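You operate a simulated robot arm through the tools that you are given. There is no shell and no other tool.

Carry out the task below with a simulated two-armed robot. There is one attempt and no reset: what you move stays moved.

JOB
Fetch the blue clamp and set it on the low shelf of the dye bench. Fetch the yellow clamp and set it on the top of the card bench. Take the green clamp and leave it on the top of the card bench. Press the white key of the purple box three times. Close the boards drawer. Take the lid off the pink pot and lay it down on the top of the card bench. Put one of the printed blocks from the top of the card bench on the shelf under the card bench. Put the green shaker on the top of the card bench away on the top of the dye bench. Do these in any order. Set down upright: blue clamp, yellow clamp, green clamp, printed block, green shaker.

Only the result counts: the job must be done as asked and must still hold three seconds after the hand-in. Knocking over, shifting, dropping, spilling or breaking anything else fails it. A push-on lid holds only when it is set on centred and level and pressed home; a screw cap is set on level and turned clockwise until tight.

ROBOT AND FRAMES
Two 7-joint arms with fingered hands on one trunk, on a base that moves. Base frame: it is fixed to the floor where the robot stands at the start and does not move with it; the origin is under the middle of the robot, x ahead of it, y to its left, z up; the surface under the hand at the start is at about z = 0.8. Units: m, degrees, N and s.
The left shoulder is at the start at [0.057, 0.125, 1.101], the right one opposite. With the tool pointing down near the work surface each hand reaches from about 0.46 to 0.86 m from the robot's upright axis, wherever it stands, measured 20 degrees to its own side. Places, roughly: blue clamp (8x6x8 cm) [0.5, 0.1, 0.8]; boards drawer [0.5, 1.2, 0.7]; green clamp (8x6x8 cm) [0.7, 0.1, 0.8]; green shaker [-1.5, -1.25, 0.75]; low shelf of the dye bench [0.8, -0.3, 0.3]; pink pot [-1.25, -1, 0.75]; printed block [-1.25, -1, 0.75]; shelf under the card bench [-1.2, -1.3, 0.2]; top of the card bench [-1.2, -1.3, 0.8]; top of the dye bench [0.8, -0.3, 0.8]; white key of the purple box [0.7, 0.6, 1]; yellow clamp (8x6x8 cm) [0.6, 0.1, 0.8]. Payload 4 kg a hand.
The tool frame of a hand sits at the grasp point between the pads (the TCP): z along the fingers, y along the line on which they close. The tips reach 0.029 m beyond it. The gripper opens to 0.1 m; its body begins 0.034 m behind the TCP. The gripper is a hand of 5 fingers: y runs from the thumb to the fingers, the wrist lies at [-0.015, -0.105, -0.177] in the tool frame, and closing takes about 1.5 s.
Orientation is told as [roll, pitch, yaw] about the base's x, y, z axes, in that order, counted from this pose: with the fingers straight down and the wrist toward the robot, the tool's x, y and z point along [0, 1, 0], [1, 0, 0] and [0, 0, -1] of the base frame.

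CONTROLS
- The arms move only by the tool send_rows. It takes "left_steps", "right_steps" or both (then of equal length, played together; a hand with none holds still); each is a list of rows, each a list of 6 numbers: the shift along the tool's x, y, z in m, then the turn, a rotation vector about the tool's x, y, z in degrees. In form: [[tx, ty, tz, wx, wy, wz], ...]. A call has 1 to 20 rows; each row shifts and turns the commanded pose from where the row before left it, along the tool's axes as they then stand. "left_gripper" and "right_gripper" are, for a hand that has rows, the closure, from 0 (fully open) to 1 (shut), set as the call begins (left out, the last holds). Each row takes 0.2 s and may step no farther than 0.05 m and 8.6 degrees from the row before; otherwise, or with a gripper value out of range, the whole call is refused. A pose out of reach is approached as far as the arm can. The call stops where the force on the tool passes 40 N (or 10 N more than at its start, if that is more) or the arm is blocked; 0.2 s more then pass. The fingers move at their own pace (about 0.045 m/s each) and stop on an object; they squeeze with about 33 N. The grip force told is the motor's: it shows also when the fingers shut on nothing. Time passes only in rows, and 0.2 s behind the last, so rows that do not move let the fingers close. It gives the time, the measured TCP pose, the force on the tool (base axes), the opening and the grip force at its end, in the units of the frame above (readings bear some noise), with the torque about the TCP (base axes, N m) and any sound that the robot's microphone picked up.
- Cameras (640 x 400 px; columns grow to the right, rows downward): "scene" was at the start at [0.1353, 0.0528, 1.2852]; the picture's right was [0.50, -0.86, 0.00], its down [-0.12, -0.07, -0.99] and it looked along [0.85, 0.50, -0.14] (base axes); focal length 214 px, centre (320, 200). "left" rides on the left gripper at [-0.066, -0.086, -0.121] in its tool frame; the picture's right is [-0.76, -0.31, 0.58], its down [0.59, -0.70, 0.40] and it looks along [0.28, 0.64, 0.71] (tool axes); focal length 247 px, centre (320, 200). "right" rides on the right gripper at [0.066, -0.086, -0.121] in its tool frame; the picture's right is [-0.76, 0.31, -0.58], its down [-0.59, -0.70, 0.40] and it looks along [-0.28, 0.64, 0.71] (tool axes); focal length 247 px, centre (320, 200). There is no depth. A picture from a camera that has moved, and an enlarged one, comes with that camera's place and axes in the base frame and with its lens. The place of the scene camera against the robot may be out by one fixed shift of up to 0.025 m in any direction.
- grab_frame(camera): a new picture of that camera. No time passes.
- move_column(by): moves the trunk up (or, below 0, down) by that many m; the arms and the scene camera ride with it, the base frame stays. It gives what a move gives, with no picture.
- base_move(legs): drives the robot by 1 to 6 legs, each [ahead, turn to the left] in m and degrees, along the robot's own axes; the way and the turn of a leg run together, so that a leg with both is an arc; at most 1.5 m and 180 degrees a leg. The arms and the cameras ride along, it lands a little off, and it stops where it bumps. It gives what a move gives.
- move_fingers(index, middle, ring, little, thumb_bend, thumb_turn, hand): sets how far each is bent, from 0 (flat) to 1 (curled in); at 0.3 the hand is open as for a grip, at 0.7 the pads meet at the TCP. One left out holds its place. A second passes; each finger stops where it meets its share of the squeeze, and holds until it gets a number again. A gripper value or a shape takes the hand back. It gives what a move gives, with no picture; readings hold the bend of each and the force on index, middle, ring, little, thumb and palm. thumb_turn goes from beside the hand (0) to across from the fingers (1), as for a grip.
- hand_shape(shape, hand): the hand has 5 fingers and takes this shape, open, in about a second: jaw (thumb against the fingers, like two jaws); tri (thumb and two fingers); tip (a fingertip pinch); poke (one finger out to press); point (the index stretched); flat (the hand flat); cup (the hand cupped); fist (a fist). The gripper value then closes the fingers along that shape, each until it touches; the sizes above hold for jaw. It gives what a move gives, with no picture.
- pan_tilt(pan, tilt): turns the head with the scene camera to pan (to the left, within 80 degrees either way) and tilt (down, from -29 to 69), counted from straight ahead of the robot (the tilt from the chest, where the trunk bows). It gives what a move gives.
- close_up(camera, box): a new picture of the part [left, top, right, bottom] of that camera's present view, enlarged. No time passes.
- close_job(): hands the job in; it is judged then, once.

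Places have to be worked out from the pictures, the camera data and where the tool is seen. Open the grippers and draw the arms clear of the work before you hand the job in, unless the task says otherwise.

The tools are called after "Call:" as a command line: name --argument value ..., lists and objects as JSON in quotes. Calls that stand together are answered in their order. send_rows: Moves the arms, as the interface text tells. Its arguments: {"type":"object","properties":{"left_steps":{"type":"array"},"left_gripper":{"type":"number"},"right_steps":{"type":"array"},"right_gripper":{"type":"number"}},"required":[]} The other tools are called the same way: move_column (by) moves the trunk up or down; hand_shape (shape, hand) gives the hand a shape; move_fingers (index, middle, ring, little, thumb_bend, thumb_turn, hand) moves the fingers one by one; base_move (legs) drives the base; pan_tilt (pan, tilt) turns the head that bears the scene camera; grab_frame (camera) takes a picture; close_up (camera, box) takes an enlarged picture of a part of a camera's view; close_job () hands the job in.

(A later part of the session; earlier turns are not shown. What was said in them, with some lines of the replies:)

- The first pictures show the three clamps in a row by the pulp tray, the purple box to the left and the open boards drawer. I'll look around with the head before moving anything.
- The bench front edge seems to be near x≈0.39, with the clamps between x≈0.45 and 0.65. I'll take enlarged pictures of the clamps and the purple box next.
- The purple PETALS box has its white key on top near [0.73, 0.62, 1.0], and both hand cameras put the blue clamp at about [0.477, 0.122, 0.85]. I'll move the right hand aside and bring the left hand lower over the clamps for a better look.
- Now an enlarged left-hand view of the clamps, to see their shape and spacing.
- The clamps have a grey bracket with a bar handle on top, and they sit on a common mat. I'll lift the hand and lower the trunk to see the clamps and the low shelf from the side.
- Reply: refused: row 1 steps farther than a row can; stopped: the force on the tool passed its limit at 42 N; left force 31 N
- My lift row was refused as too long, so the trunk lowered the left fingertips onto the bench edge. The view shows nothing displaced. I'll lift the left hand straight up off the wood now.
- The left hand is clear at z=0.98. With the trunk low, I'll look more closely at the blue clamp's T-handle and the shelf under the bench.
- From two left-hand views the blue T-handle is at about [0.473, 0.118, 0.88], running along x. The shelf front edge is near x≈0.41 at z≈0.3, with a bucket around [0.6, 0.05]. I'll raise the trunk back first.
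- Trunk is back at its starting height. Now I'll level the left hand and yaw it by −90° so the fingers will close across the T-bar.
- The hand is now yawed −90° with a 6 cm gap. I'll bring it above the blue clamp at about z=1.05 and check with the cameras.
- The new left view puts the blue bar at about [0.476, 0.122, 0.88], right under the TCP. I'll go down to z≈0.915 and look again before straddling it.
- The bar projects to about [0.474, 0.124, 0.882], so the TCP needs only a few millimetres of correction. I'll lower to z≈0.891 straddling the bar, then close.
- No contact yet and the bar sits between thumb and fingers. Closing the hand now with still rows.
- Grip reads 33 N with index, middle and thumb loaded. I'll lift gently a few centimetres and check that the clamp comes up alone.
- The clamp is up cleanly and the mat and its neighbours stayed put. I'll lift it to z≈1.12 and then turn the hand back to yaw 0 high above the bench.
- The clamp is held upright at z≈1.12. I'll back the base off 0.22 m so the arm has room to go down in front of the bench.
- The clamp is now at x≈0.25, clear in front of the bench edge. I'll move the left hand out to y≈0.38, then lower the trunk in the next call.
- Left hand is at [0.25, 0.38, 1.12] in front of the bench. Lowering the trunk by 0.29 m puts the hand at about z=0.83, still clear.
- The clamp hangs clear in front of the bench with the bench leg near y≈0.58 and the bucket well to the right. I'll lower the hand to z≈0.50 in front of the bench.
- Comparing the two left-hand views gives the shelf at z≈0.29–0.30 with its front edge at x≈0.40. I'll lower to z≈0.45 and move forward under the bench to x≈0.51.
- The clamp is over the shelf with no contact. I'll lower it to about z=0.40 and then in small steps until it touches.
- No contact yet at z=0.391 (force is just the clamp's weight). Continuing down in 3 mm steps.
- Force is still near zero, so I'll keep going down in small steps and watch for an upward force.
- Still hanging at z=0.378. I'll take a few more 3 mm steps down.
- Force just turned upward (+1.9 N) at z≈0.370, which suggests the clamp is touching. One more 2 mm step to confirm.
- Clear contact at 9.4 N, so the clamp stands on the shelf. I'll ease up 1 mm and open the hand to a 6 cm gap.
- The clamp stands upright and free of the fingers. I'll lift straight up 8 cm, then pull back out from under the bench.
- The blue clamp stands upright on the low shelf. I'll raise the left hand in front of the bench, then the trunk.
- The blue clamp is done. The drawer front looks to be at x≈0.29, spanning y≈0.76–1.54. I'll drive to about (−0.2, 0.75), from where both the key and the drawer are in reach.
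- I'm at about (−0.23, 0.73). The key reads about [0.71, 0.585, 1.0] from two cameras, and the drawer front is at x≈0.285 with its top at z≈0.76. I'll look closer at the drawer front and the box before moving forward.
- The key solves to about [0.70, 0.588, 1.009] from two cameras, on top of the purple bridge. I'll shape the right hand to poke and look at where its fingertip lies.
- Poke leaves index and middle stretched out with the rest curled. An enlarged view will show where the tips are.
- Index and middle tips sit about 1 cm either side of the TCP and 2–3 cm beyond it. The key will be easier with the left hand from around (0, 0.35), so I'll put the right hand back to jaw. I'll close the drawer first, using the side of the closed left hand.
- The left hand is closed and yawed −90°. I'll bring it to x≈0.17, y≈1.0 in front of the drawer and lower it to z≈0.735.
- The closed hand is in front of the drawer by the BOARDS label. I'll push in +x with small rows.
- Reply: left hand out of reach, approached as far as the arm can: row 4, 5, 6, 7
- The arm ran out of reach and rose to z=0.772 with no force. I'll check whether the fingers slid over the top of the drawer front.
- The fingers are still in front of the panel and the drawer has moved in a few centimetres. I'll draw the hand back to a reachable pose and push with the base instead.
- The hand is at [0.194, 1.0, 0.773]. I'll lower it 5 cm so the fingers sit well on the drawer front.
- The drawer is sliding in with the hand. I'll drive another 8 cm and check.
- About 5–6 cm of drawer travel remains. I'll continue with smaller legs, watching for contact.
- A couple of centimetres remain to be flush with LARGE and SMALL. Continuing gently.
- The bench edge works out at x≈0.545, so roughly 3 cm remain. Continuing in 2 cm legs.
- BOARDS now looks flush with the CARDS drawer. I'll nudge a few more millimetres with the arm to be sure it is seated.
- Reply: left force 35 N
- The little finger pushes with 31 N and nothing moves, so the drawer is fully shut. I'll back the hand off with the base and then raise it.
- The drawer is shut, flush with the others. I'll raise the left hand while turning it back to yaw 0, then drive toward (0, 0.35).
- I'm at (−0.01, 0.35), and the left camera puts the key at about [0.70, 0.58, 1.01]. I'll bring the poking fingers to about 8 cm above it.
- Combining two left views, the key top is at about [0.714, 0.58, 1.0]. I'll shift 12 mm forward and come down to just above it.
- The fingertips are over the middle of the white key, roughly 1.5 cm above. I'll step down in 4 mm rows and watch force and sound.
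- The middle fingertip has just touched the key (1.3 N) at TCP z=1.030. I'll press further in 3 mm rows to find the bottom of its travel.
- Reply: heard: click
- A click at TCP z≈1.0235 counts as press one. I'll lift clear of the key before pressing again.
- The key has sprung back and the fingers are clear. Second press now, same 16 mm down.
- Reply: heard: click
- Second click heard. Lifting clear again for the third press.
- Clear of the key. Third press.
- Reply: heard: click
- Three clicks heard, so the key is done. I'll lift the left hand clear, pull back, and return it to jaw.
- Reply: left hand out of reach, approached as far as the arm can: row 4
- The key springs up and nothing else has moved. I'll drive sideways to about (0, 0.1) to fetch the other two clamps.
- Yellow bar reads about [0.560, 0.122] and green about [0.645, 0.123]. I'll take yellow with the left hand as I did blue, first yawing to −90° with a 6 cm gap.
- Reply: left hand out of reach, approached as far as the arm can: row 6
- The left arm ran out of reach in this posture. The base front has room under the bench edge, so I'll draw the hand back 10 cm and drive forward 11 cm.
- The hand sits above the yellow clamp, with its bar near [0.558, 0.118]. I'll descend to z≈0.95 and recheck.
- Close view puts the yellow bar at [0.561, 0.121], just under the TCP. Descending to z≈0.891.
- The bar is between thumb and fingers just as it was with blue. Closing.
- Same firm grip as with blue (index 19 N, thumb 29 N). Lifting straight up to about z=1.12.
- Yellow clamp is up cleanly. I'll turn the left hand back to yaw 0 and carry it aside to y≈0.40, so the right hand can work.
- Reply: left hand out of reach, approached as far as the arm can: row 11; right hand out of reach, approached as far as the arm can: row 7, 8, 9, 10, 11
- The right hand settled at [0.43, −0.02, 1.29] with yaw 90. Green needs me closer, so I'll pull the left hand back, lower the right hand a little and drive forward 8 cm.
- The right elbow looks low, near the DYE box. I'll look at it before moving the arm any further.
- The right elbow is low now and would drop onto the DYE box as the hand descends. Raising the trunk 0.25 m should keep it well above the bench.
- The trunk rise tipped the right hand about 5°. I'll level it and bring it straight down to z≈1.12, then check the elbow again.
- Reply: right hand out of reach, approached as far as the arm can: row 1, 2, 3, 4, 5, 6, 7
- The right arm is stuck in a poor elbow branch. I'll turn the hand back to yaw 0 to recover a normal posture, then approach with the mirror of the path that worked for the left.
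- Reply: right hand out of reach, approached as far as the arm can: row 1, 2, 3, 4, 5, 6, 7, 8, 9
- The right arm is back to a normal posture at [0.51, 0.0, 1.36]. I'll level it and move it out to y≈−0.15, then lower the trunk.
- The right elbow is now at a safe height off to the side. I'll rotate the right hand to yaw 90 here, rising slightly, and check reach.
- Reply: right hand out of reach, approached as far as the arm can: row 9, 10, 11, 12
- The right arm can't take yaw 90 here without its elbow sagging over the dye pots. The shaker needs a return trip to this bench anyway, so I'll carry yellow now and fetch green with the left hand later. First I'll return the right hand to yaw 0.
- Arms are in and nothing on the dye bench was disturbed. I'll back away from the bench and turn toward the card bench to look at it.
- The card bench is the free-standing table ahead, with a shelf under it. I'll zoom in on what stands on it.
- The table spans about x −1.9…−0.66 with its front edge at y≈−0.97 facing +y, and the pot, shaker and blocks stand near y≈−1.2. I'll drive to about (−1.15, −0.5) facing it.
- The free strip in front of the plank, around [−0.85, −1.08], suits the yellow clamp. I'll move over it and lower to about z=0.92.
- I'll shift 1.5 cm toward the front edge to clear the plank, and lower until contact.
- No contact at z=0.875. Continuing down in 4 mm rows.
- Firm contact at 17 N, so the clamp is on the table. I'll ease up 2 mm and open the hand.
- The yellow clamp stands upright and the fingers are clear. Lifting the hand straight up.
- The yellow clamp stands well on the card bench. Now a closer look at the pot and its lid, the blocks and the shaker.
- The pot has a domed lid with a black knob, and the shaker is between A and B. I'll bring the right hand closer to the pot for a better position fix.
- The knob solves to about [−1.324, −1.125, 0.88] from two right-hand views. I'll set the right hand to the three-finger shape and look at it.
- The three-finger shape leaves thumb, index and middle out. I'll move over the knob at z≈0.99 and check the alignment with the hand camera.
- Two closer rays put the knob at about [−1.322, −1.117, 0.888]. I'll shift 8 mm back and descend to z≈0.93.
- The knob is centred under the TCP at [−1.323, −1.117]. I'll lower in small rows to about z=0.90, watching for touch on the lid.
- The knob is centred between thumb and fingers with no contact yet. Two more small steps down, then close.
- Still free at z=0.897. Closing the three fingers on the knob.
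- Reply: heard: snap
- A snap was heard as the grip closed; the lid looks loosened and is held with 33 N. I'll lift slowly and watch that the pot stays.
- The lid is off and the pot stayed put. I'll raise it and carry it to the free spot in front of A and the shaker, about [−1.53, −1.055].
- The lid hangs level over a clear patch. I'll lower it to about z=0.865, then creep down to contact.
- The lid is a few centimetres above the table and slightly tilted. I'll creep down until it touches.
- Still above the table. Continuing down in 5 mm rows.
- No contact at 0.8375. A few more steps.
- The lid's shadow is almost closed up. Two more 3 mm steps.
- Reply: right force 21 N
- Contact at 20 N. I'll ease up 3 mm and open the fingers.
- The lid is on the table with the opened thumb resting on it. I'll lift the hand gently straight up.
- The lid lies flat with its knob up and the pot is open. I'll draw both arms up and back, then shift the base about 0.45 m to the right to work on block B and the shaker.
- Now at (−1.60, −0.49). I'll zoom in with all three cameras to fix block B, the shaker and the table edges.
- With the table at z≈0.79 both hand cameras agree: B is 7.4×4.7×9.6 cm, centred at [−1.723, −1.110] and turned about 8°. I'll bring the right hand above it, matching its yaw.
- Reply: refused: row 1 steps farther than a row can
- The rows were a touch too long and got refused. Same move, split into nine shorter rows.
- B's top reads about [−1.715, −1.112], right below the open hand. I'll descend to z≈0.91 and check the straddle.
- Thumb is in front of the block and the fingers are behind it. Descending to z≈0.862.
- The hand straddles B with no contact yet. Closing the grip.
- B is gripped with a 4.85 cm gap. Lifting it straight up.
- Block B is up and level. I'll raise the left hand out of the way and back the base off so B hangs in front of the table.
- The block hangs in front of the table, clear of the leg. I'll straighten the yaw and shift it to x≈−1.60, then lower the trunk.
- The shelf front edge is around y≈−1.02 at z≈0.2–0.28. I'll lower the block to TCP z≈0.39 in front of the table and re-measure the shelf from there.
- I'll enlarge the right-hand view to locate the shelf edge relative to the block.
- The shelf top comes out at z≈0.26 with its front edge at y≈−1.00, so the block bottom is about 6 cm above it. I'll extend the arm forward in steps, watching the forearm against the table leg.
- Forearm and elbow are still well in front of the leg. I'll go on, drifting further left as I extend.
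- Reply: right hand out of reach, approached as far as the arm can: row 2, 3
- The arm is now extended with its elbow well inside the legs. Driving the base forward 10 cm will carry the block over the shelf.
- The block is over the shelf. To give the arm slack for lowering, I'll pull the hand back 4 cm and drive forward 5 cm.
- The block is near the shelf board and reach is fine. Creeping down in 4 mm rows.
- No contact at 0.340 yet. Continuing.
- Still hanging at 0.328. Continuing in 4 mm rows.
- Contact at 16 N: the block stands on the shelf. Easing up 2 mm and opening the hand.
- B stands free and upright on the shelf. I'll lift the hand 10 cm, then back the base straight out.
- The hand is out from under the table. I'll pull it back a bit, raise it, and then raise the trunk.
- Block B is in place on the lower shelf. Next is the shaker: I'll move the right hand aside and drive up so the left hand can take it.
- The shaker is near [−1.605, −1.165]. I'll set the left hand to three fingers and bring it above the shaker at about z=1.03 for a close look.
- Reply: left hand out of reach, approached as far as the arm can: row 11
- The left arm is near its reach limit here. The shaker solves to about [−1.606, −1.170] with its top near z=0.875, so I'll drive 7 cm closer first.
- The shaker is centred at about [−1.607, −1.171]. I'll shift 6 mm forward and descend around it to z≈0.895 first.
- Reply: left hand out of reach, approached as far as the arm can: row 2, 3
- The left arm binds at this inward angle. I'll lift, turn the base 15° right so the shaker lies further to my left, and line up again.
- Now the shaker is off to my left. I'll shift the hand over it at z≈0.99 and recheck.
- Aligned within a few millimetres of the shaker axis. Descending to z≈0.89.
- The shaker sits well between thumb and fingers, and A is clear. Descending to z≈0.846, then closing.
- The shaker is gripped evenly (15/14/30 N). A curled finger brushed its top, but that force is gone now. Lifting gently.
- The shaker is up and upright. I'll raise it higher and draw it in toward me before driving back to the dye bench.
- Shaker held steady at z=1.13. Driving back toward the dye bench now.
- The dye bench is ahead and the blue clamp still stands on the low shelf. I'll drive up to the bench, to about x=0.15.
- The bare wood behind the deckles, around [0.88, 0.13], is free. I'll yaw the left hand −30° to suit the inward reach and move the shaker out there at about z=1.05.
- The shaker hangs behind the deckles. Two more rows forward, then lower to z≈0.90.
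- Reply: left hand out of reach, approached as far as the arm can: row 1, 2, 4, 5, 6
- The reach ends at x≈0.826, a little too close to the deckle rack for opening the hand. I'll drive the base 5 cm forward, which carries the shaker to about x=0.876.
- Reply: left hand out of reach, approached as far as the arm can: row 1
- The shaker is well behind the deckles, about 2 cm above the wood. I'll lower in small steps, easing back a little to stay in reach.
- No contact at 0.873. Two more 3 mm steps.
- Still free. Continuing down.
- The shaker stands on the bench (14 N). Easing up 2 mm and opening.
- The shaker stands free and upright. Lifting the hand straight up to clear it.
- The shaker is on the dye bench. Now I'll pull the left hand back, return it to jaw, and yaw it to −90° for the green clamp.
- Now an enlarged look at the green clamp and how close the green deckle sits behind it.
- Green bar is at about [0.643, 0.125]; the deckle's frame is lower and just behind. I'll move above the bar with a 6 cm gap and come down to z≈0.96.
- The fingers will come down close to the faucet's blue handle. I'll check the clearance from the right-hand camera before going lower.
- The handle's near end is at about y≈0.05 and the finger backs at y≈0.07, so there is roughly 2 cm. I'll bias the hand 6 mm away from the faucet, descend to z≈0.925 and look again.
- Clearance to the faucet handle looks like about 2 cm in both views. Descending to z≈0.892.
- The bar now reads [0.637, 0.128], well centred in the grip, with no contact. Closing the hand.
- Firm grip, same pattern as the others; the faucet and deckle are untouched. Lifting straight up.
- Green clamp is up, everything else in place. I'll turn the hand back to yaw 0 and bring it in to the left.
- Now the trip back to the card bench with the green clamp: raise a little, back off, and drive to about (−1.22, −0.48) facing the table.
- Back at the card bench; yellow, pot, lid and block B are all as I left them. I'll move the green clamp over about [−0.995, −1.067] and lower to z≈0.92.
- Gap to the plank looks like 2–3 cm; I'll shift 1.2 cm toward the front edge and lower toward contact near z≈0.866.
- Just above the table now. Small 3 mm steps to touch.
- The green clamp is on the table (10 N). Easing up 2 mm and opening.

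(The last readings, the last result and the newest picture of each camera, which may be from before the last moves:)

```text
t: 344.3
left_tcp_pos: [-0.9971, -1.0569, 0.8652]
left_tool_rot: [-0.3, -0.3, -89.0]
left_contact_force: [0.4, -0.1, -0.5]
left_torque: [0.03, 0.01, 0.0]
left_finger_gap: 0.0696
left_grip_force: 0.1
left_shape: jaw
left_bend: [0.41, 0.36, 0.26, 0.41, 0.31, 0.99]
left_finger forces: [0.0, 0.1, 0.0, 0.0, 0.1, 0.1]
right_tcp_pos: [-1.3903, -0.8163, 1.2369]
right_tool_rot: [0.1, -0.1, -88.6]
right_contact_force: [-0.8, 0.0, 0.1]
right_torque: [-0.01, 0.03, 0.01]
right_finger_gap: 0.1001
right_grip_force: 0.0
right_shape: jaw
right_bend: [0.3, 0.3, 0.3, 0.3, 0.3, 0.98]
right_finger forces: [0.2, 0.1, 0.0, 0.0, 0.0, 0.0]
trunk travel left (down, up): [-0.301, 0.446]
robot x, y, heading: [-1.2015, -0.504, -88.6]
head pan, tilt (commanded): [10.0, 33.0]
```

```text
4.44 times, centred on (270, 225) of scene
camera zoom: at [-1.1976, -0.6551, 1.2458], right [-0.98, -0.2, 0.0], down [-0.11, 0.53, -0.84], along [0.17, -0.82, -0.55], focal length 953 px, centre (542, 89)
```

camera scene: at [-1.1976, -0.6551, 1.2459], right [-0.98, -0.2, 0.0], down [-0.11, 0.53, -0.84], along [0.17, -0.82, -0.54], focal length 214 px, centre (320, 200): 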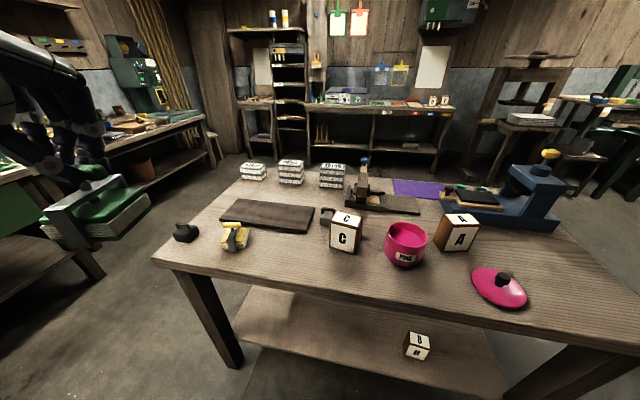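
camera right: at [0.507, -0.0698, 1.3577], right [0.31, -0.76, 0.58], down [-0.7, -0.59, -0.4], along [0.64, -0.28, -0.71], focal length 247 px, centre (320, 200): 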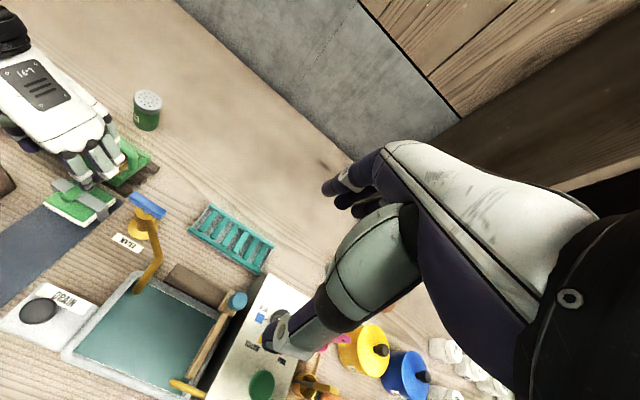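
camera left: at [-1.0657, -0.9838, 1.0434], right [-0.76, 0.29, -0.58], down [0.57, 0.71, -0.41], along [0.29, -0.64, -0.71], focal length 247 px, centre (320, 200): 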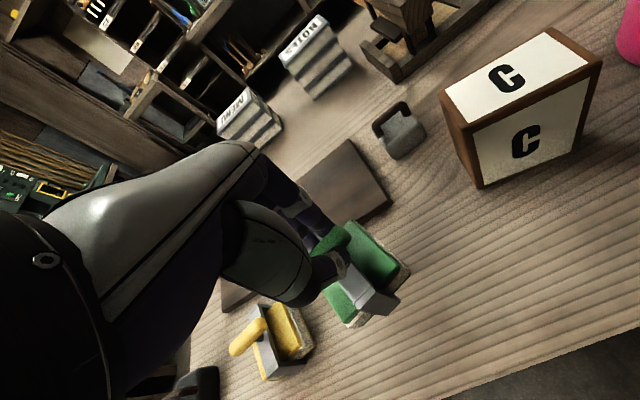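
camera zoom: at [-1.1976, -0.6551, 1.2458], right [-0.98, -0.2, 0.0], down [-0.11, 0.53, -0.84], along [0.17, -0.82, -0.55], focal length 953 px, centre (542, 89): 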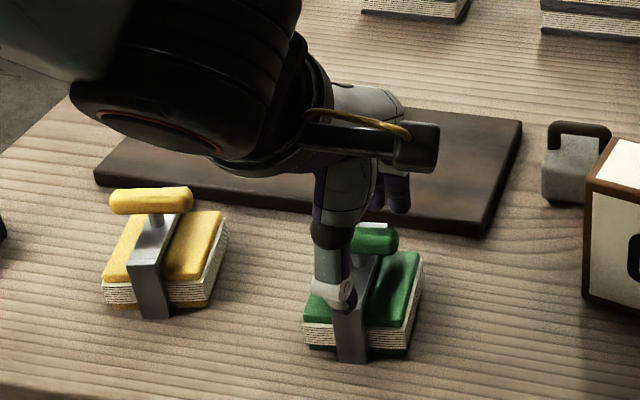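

The green clamp stands upright and free. Lifting straight up and then pulling back.

Call:
send_rows --left_steps '[[0, 0, -0.015, 0, 0, 0], [0, 0, -0.025, 0, 0, 0], [0, 0, -0.04, 0, 0, 0], [0, 0, -0.045, 0, 0, 0], [0, 0, -0.045, 0, 0, 0], [0, 0, -0.045, 0, 0, 0], [0, -0.04, 0, 0, 0, 0], [0, -0.04, 0, 0, 0, 0], [0, -0.04, 0, 0, 0, 0], [0, -0.04, 0, 0, 0, 0]]' --left_gripper 0.0

Call:
pan_tilt --pan 0 --tilt 35

Call:
grab_frame --camera "scene"

```text
t: 346.5
left_tcp_pos: [-1.0007, -0.8949, 1.0802]
left_tool_rot: [-0.3, -0.4, -89.0]
left_contact_force: [-0.2, -0.3, -0.5]
left_torque: [-0.04, 0.0, -0.02]
left_finger_gap: 0.1
left_grip_force: 0.1
left_shape: jaw
left_bend: [0.3, 0.3, 0.3, 0.3, 0.3, 0.98]
left_finger forces: [0.0, 0.0, 0.1, 0.0, 0.0, 0.1]
right_tcp_pos: [-1.3901, -0.8142, 1.237]
right_tool_rot: [0.0, -0.1, -88.7]
right_contact_force: [-0.8, 0.6, -0.1]
right_torque: [-0.03, 0.02, 0.02]
right_finger_gap: 0.1001
right_grip_force: 0.1
right_shape: jaw
right_bend: [0.3, 0.3, 0.3, 0.3, 0.3, 0.98]
right_finger forces: [0.1, 0.0, 0.0, 0.0, 0.0, 0.0]
trunk travel left (down, up): [-0.301, 0.446]
robot x, y, heading: [-1.2046, -0.5033, -88.6]
head pan, tilt (commanded): [10.0, 33.0]
```

```text
t: 347.2
left_tcp_pos: [-0.9986, -0.8948, 1.0786]
left_tool_rot: [-0.2, -0.4, -89.0]
left_contact_force: [0.2, -0.6, -0.9]
left_torque: [-0.01, 0.01, -0.02]
left_finger_gap: 0.0998
left_grip_force: 0.0
left_shape: jaw
left_bend: [0.3, 0.3, 0.3, 0.3, 0.3, 0.98]
left_finger forces: [0.0, 0.0, 0.0, 0.0, 0.0, 0.0]
right_tcp_pos: [-1.3899, -0.816, 1.2367]
right_tool_rot: [0.1, -0.2, -88.6]
right_contact_force: [-0.4, -0.3, -0.2]
right_torque: [0.01, 0.03, 0.02]
right_finger_gap: 0.1002
right_grip_force: 0.1
right_shape: jaw
right_bend: [0.3, 0.3, 0.3, 0.3, 0.3, 0.98]
right_finger forces: [0.1, 0.1, 0.1, 0.0, 0.0, 0.0]
trunk travel left (down, up): [-0.301, 0.446]
robot x, y, heading: [-1.2048, -0.5074, -88.8]
head pan, tilt (commanded): [0.0, 35.0]
```

```text
taken
camera scene: at [-1.213, -0.6556, 1.2428], right [-1.0, -0.02, 0.0], down [-0.01, 0.57, -0.82], along [0.02, -0.82, -0.57], focal length 214 px, centre (320, 200)
```

scene: 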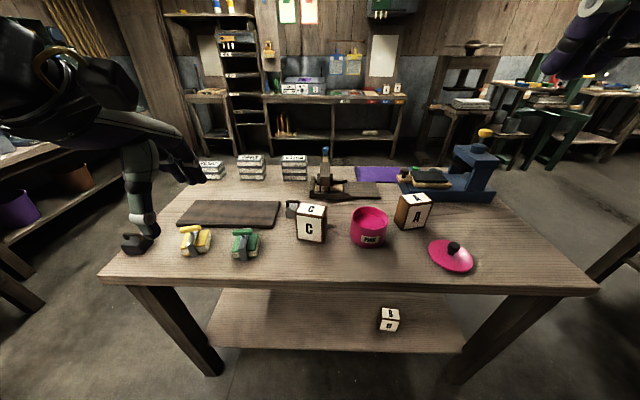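

Everything on the card bench looks right: yellow and green clamps upright, lid flat, B on the shelf. I'll back well away from the table and take a last check picture before handing in.

Call:
base_move --legs '[[-0.4, 0]]'

Call:
pan_tilt --pan 0 --tilt 30

Call:
close_up --camera "scene" --box '[120, 100, 520, 350]'

```text
t: 349.7
left_tcp_pos: [-1.0103, -0.4946, 1.0789]
left_tool_rot: [-0.2, -0.4, -89.1]
left_contact_force: [0.7, -0.2, 0.3]
left_torque: [-0.02, -0.01, 0.02]
left_finger_gap: 0.1
left_grip_force: 0.0
left_shape: jaw
left_bend: [0.3, 0.3, 0.3, 0.3, 0.3, 0.98]
left_finger forces: [0.0, 0.1, 0.0, 0.0, 0.1, 0.1]
right_tcp_pos: [-1.3995, -0.4157, 1.2383]
right_tool_rot: [0.1, -0.1, -88.7]
right_contact_force: [-0.3, 0.1, -0.3]
right_torque: [0.0, 0.0, 0.02]
right_finger_gap: 0.0999
right_grip_force: 0.2
right_shape: jaw
right_bend: [0.3, 0.3, 0.3, 0.3, 0.3, 0.98]
right_finger forces: [0.0, 0.1, 0.1, 0.0, 0.0, 0.0]
trunk travel left (down, up): [-0.301, 0.446]
robot x, y, heading: [-1.2135, -0.1059, -88.7]
head pan, tilt (commanded): [0.0, 35.0]
```

```text
t: 350.4
left_tcp_pos: [-1.0099, -0.4942, 1.0797]
left_tool_rot: [-0.2, -0.4, -89.0]
left_contact_force: [-0.6, 0.2, 0.3]
left_torque: [-0.01, 0.0, 0.0]
left_finger_gap: 0.1001
left_grip_force: 0.0
left_shape: jaw
left_bend: [0.3, 0.3, 0.3, 0.3, 0.3, 0.98]
left_finger forces: [0.0, 0.0, 0.1, 0.0, 0.1, 0.0]
right_tcp_pos: [-1.4001, -0.4153, 1.2367]
right_tool_rot: [0.0, 0.0, -88.7]
right_contact_force: [-0.7, -0.4, 0.1]
right_torque: [0.0, -0.02, -0.01]
right_finger_gap: 0.0997
right_grip_force: 0.1
right_shape: jaw
right_bend: [0.3, 0.3, 0.3, 0.3, 0.3, 0.98]
right_finger forces: [0.0, 0.0, 0.1, 0.0, 0.1, 0.0]
trunk travel left (down, up): [-0.301, 0.446]
robot x, y, heading: [-1.212, -0.1024, -88.8]
head pan, tilt (commanded): [0.0, 30.0]
```

```text
1.60 times, centred on (320, 225) of scene
camera zoom: at [-1.2228, -0.2579, 1.2505], right [-1.0, -0.02, 0.0], down [-0.01, 0.5, -0.87], along [0.02, -0.87, -0.5], focal length 343 px, centre (320, 160)
```

zoom: 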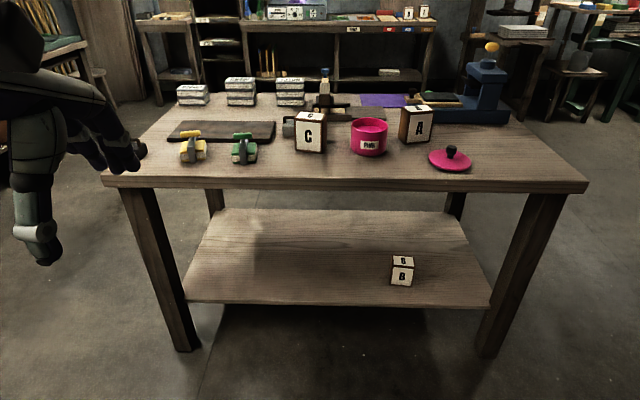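

The card bench is all in order. A last look across at the dye bench and the drawer by turning the head left.

Call:
base_move --legs '[[0, 60]]'

Call:
pan_tilt --pan 40 --tilt 12

Call:
close_up --camera "scene" --box '[160, 100, 480, 300]'

```text
t: 353.5
left_tcp_pos: [-0.772, -0.1212, 1.0803]
left_tool_rot: [-0.2, -0.3, -28.7]
left_contact_force: [-1.3, -0.1, -0.3]
left_torque: [0.01, 0.0, 0.01]
left_finger_gap: 0.0999
left_grip_force: 0.1
left_shape: jaw
left_bend: [0.3, 0.3, 0.3, 0.3, 0.3, 0.98]
left_finger forces: [0.0, 0.0, 0.0, 0.1, 0.0, 0.0]
right_tcp_pos: [-1.033, -0.4218, 1.2357]
right_tool_rot: [0.1, -0.1, -28.2]
right_contact_force: [0.4, 0.2, 0.2]
right_torque: [0.01, -0.02, -0.02]
right_finger_gap: 0.0999
right_grip_force: 0.0
right_shape: jaw
right_bend: [0.3, 0.3, 0.3, 0.3, 0.3, 0.98]
right_finger forces: [0.1, 0.1, 0.0, 0.1, 0.0, 0.0]
trunk travel left (down, up): [-0.301, 0.446]
robot x, y, heading: [-1.2098, -0.1034, -28.1]
head pan, tilt (commanded): [0.0, 30.0]
```

```text
t: 354.6
left_tcp_pos: [-0.7719, -0.1219, 1.0798]
left_tool_rot: [-0.2, -0.4, -28.7]
left_contact_force: [0.5, 0.0, -0.4]
left_torque: [-0.01, -0.01, 0.04]
left_finger_gap: 0.0999
left_grip_force: 0.1
left_shape: jaw
left_bend: [0.3, 0.3, 0.3, 0.3, 0.3, 0.98]
left_finger forces: [0.1, 0.1, 0.0, 0.1, 0.0, 0.0]
right_tcp_pos: [-1.0336, -0.4217, 1.2366]
right_tool_rot: [0.1, -0.2, -28.2]
right_contact_force: [-0.7, 0.2, 0.7]
right_torque: [0.04, -0.02, 0.01]
right_finger_gap: 0.1
right_grip_force: 0.1
right_shape: jaw
right_bend: [0.3, 0.3, 0.3, 0.3, 0.3, 0.98]
right_finger forces: [0.1, 0.1, 0.0, 0.0, 0.0, 0.0]
trunk travel left (down, up): [-0.301, 0.446]
robot x, y, heading: [-1.2151, -0.0997, -28.3]
head pan, tilt (commanded): [40.0, 12.0]
```

```text
2.00 times, centred on (320, 200) of scene
camera zoom: at [-1.0736, -0.1118, 1.2796], right [0.2, -0.98, 0.0], down [-0.2, -0.04, -0.98], along [0.96, 0.2, -0.21], focal length 429 px, centre (320, 200)
```

zoom: 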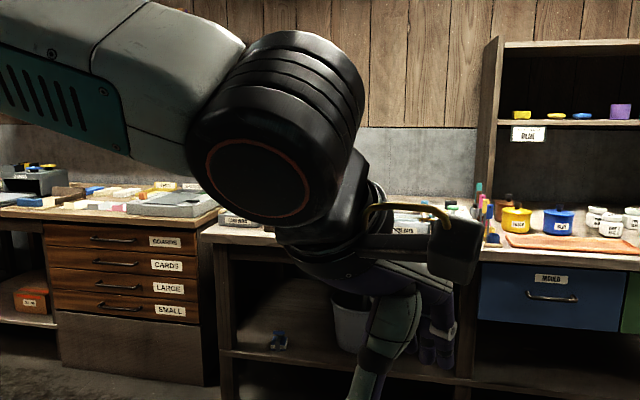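

The BOARDS drawer is shut and flush. One enlarged look at the blue clamp on the low shelf.

Call:
close_up --camera "scene" --box '[270, 240, 340, 290]'

```text
8.00 times, centred on (305, 265) of scene
camera zoom: at [-1.0736, -0.1118, 1.2796], right [0.2, -0.98, 0.0], down [-0.2, -0.04, -0.98], along [0.96, 0.2, -0.21], focal length 1716 px, centre (440, -320)
```

zoom: 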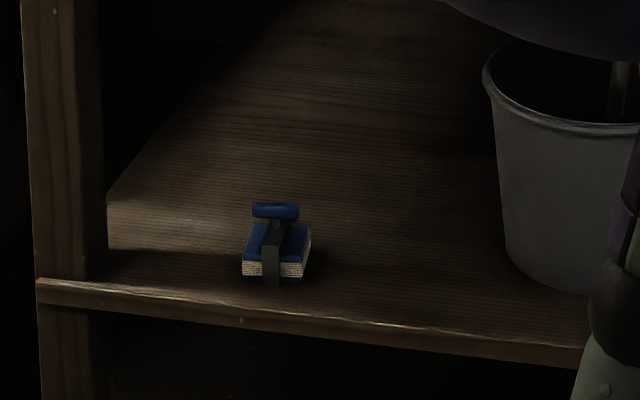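

The blue clamp stands upright on the low shelf, the drawer is shut, and every other item is where it should be. Both hands are open and clear of the work, so I'm handing the job in.

Call:
close_job

```text
The job is handed in.
```

I finished all eight tasks and handed the job in. I don't have the judge's result.

| Item | Where it ended up |
|---|---|
| Blue clamp | Upright on the low shelf of the dye bench |
| Yellow clamp | Upright on the top of the card bench |
| Green clamp | Upright on the top of the card bench |
| White key of the purple box | Pressed three times; a click was heard each time |
| Boards drawer | Pushed fully shut, flush with the drawers below it |
| Lid of the pink pot | Off, lying knob-up on the top of the card bench |
| Printed block | Block B, upright on the shelf under the card bench |
| Green shaker | Upright at the back of the top of the dye bench |

In the final pictures the card bench, the drawer and the blue clamp were all in order. I last saw the shaker upright and free just after the green clamp was lifted.

Three small contacts happened along the way, and I saw no harm from any of them:
- **Early fingertip press:** one of my first moves was refused, so lowering the trunk pressed the left fingertips onto the front edge of the dye bench. I lifted off and nothing had moved.
- **Green clamp:** it slid about a centimetre on its mat as the hand closed on it.
- **Shaker:** a curled finger briefly pressed on its top while I was gripping it.
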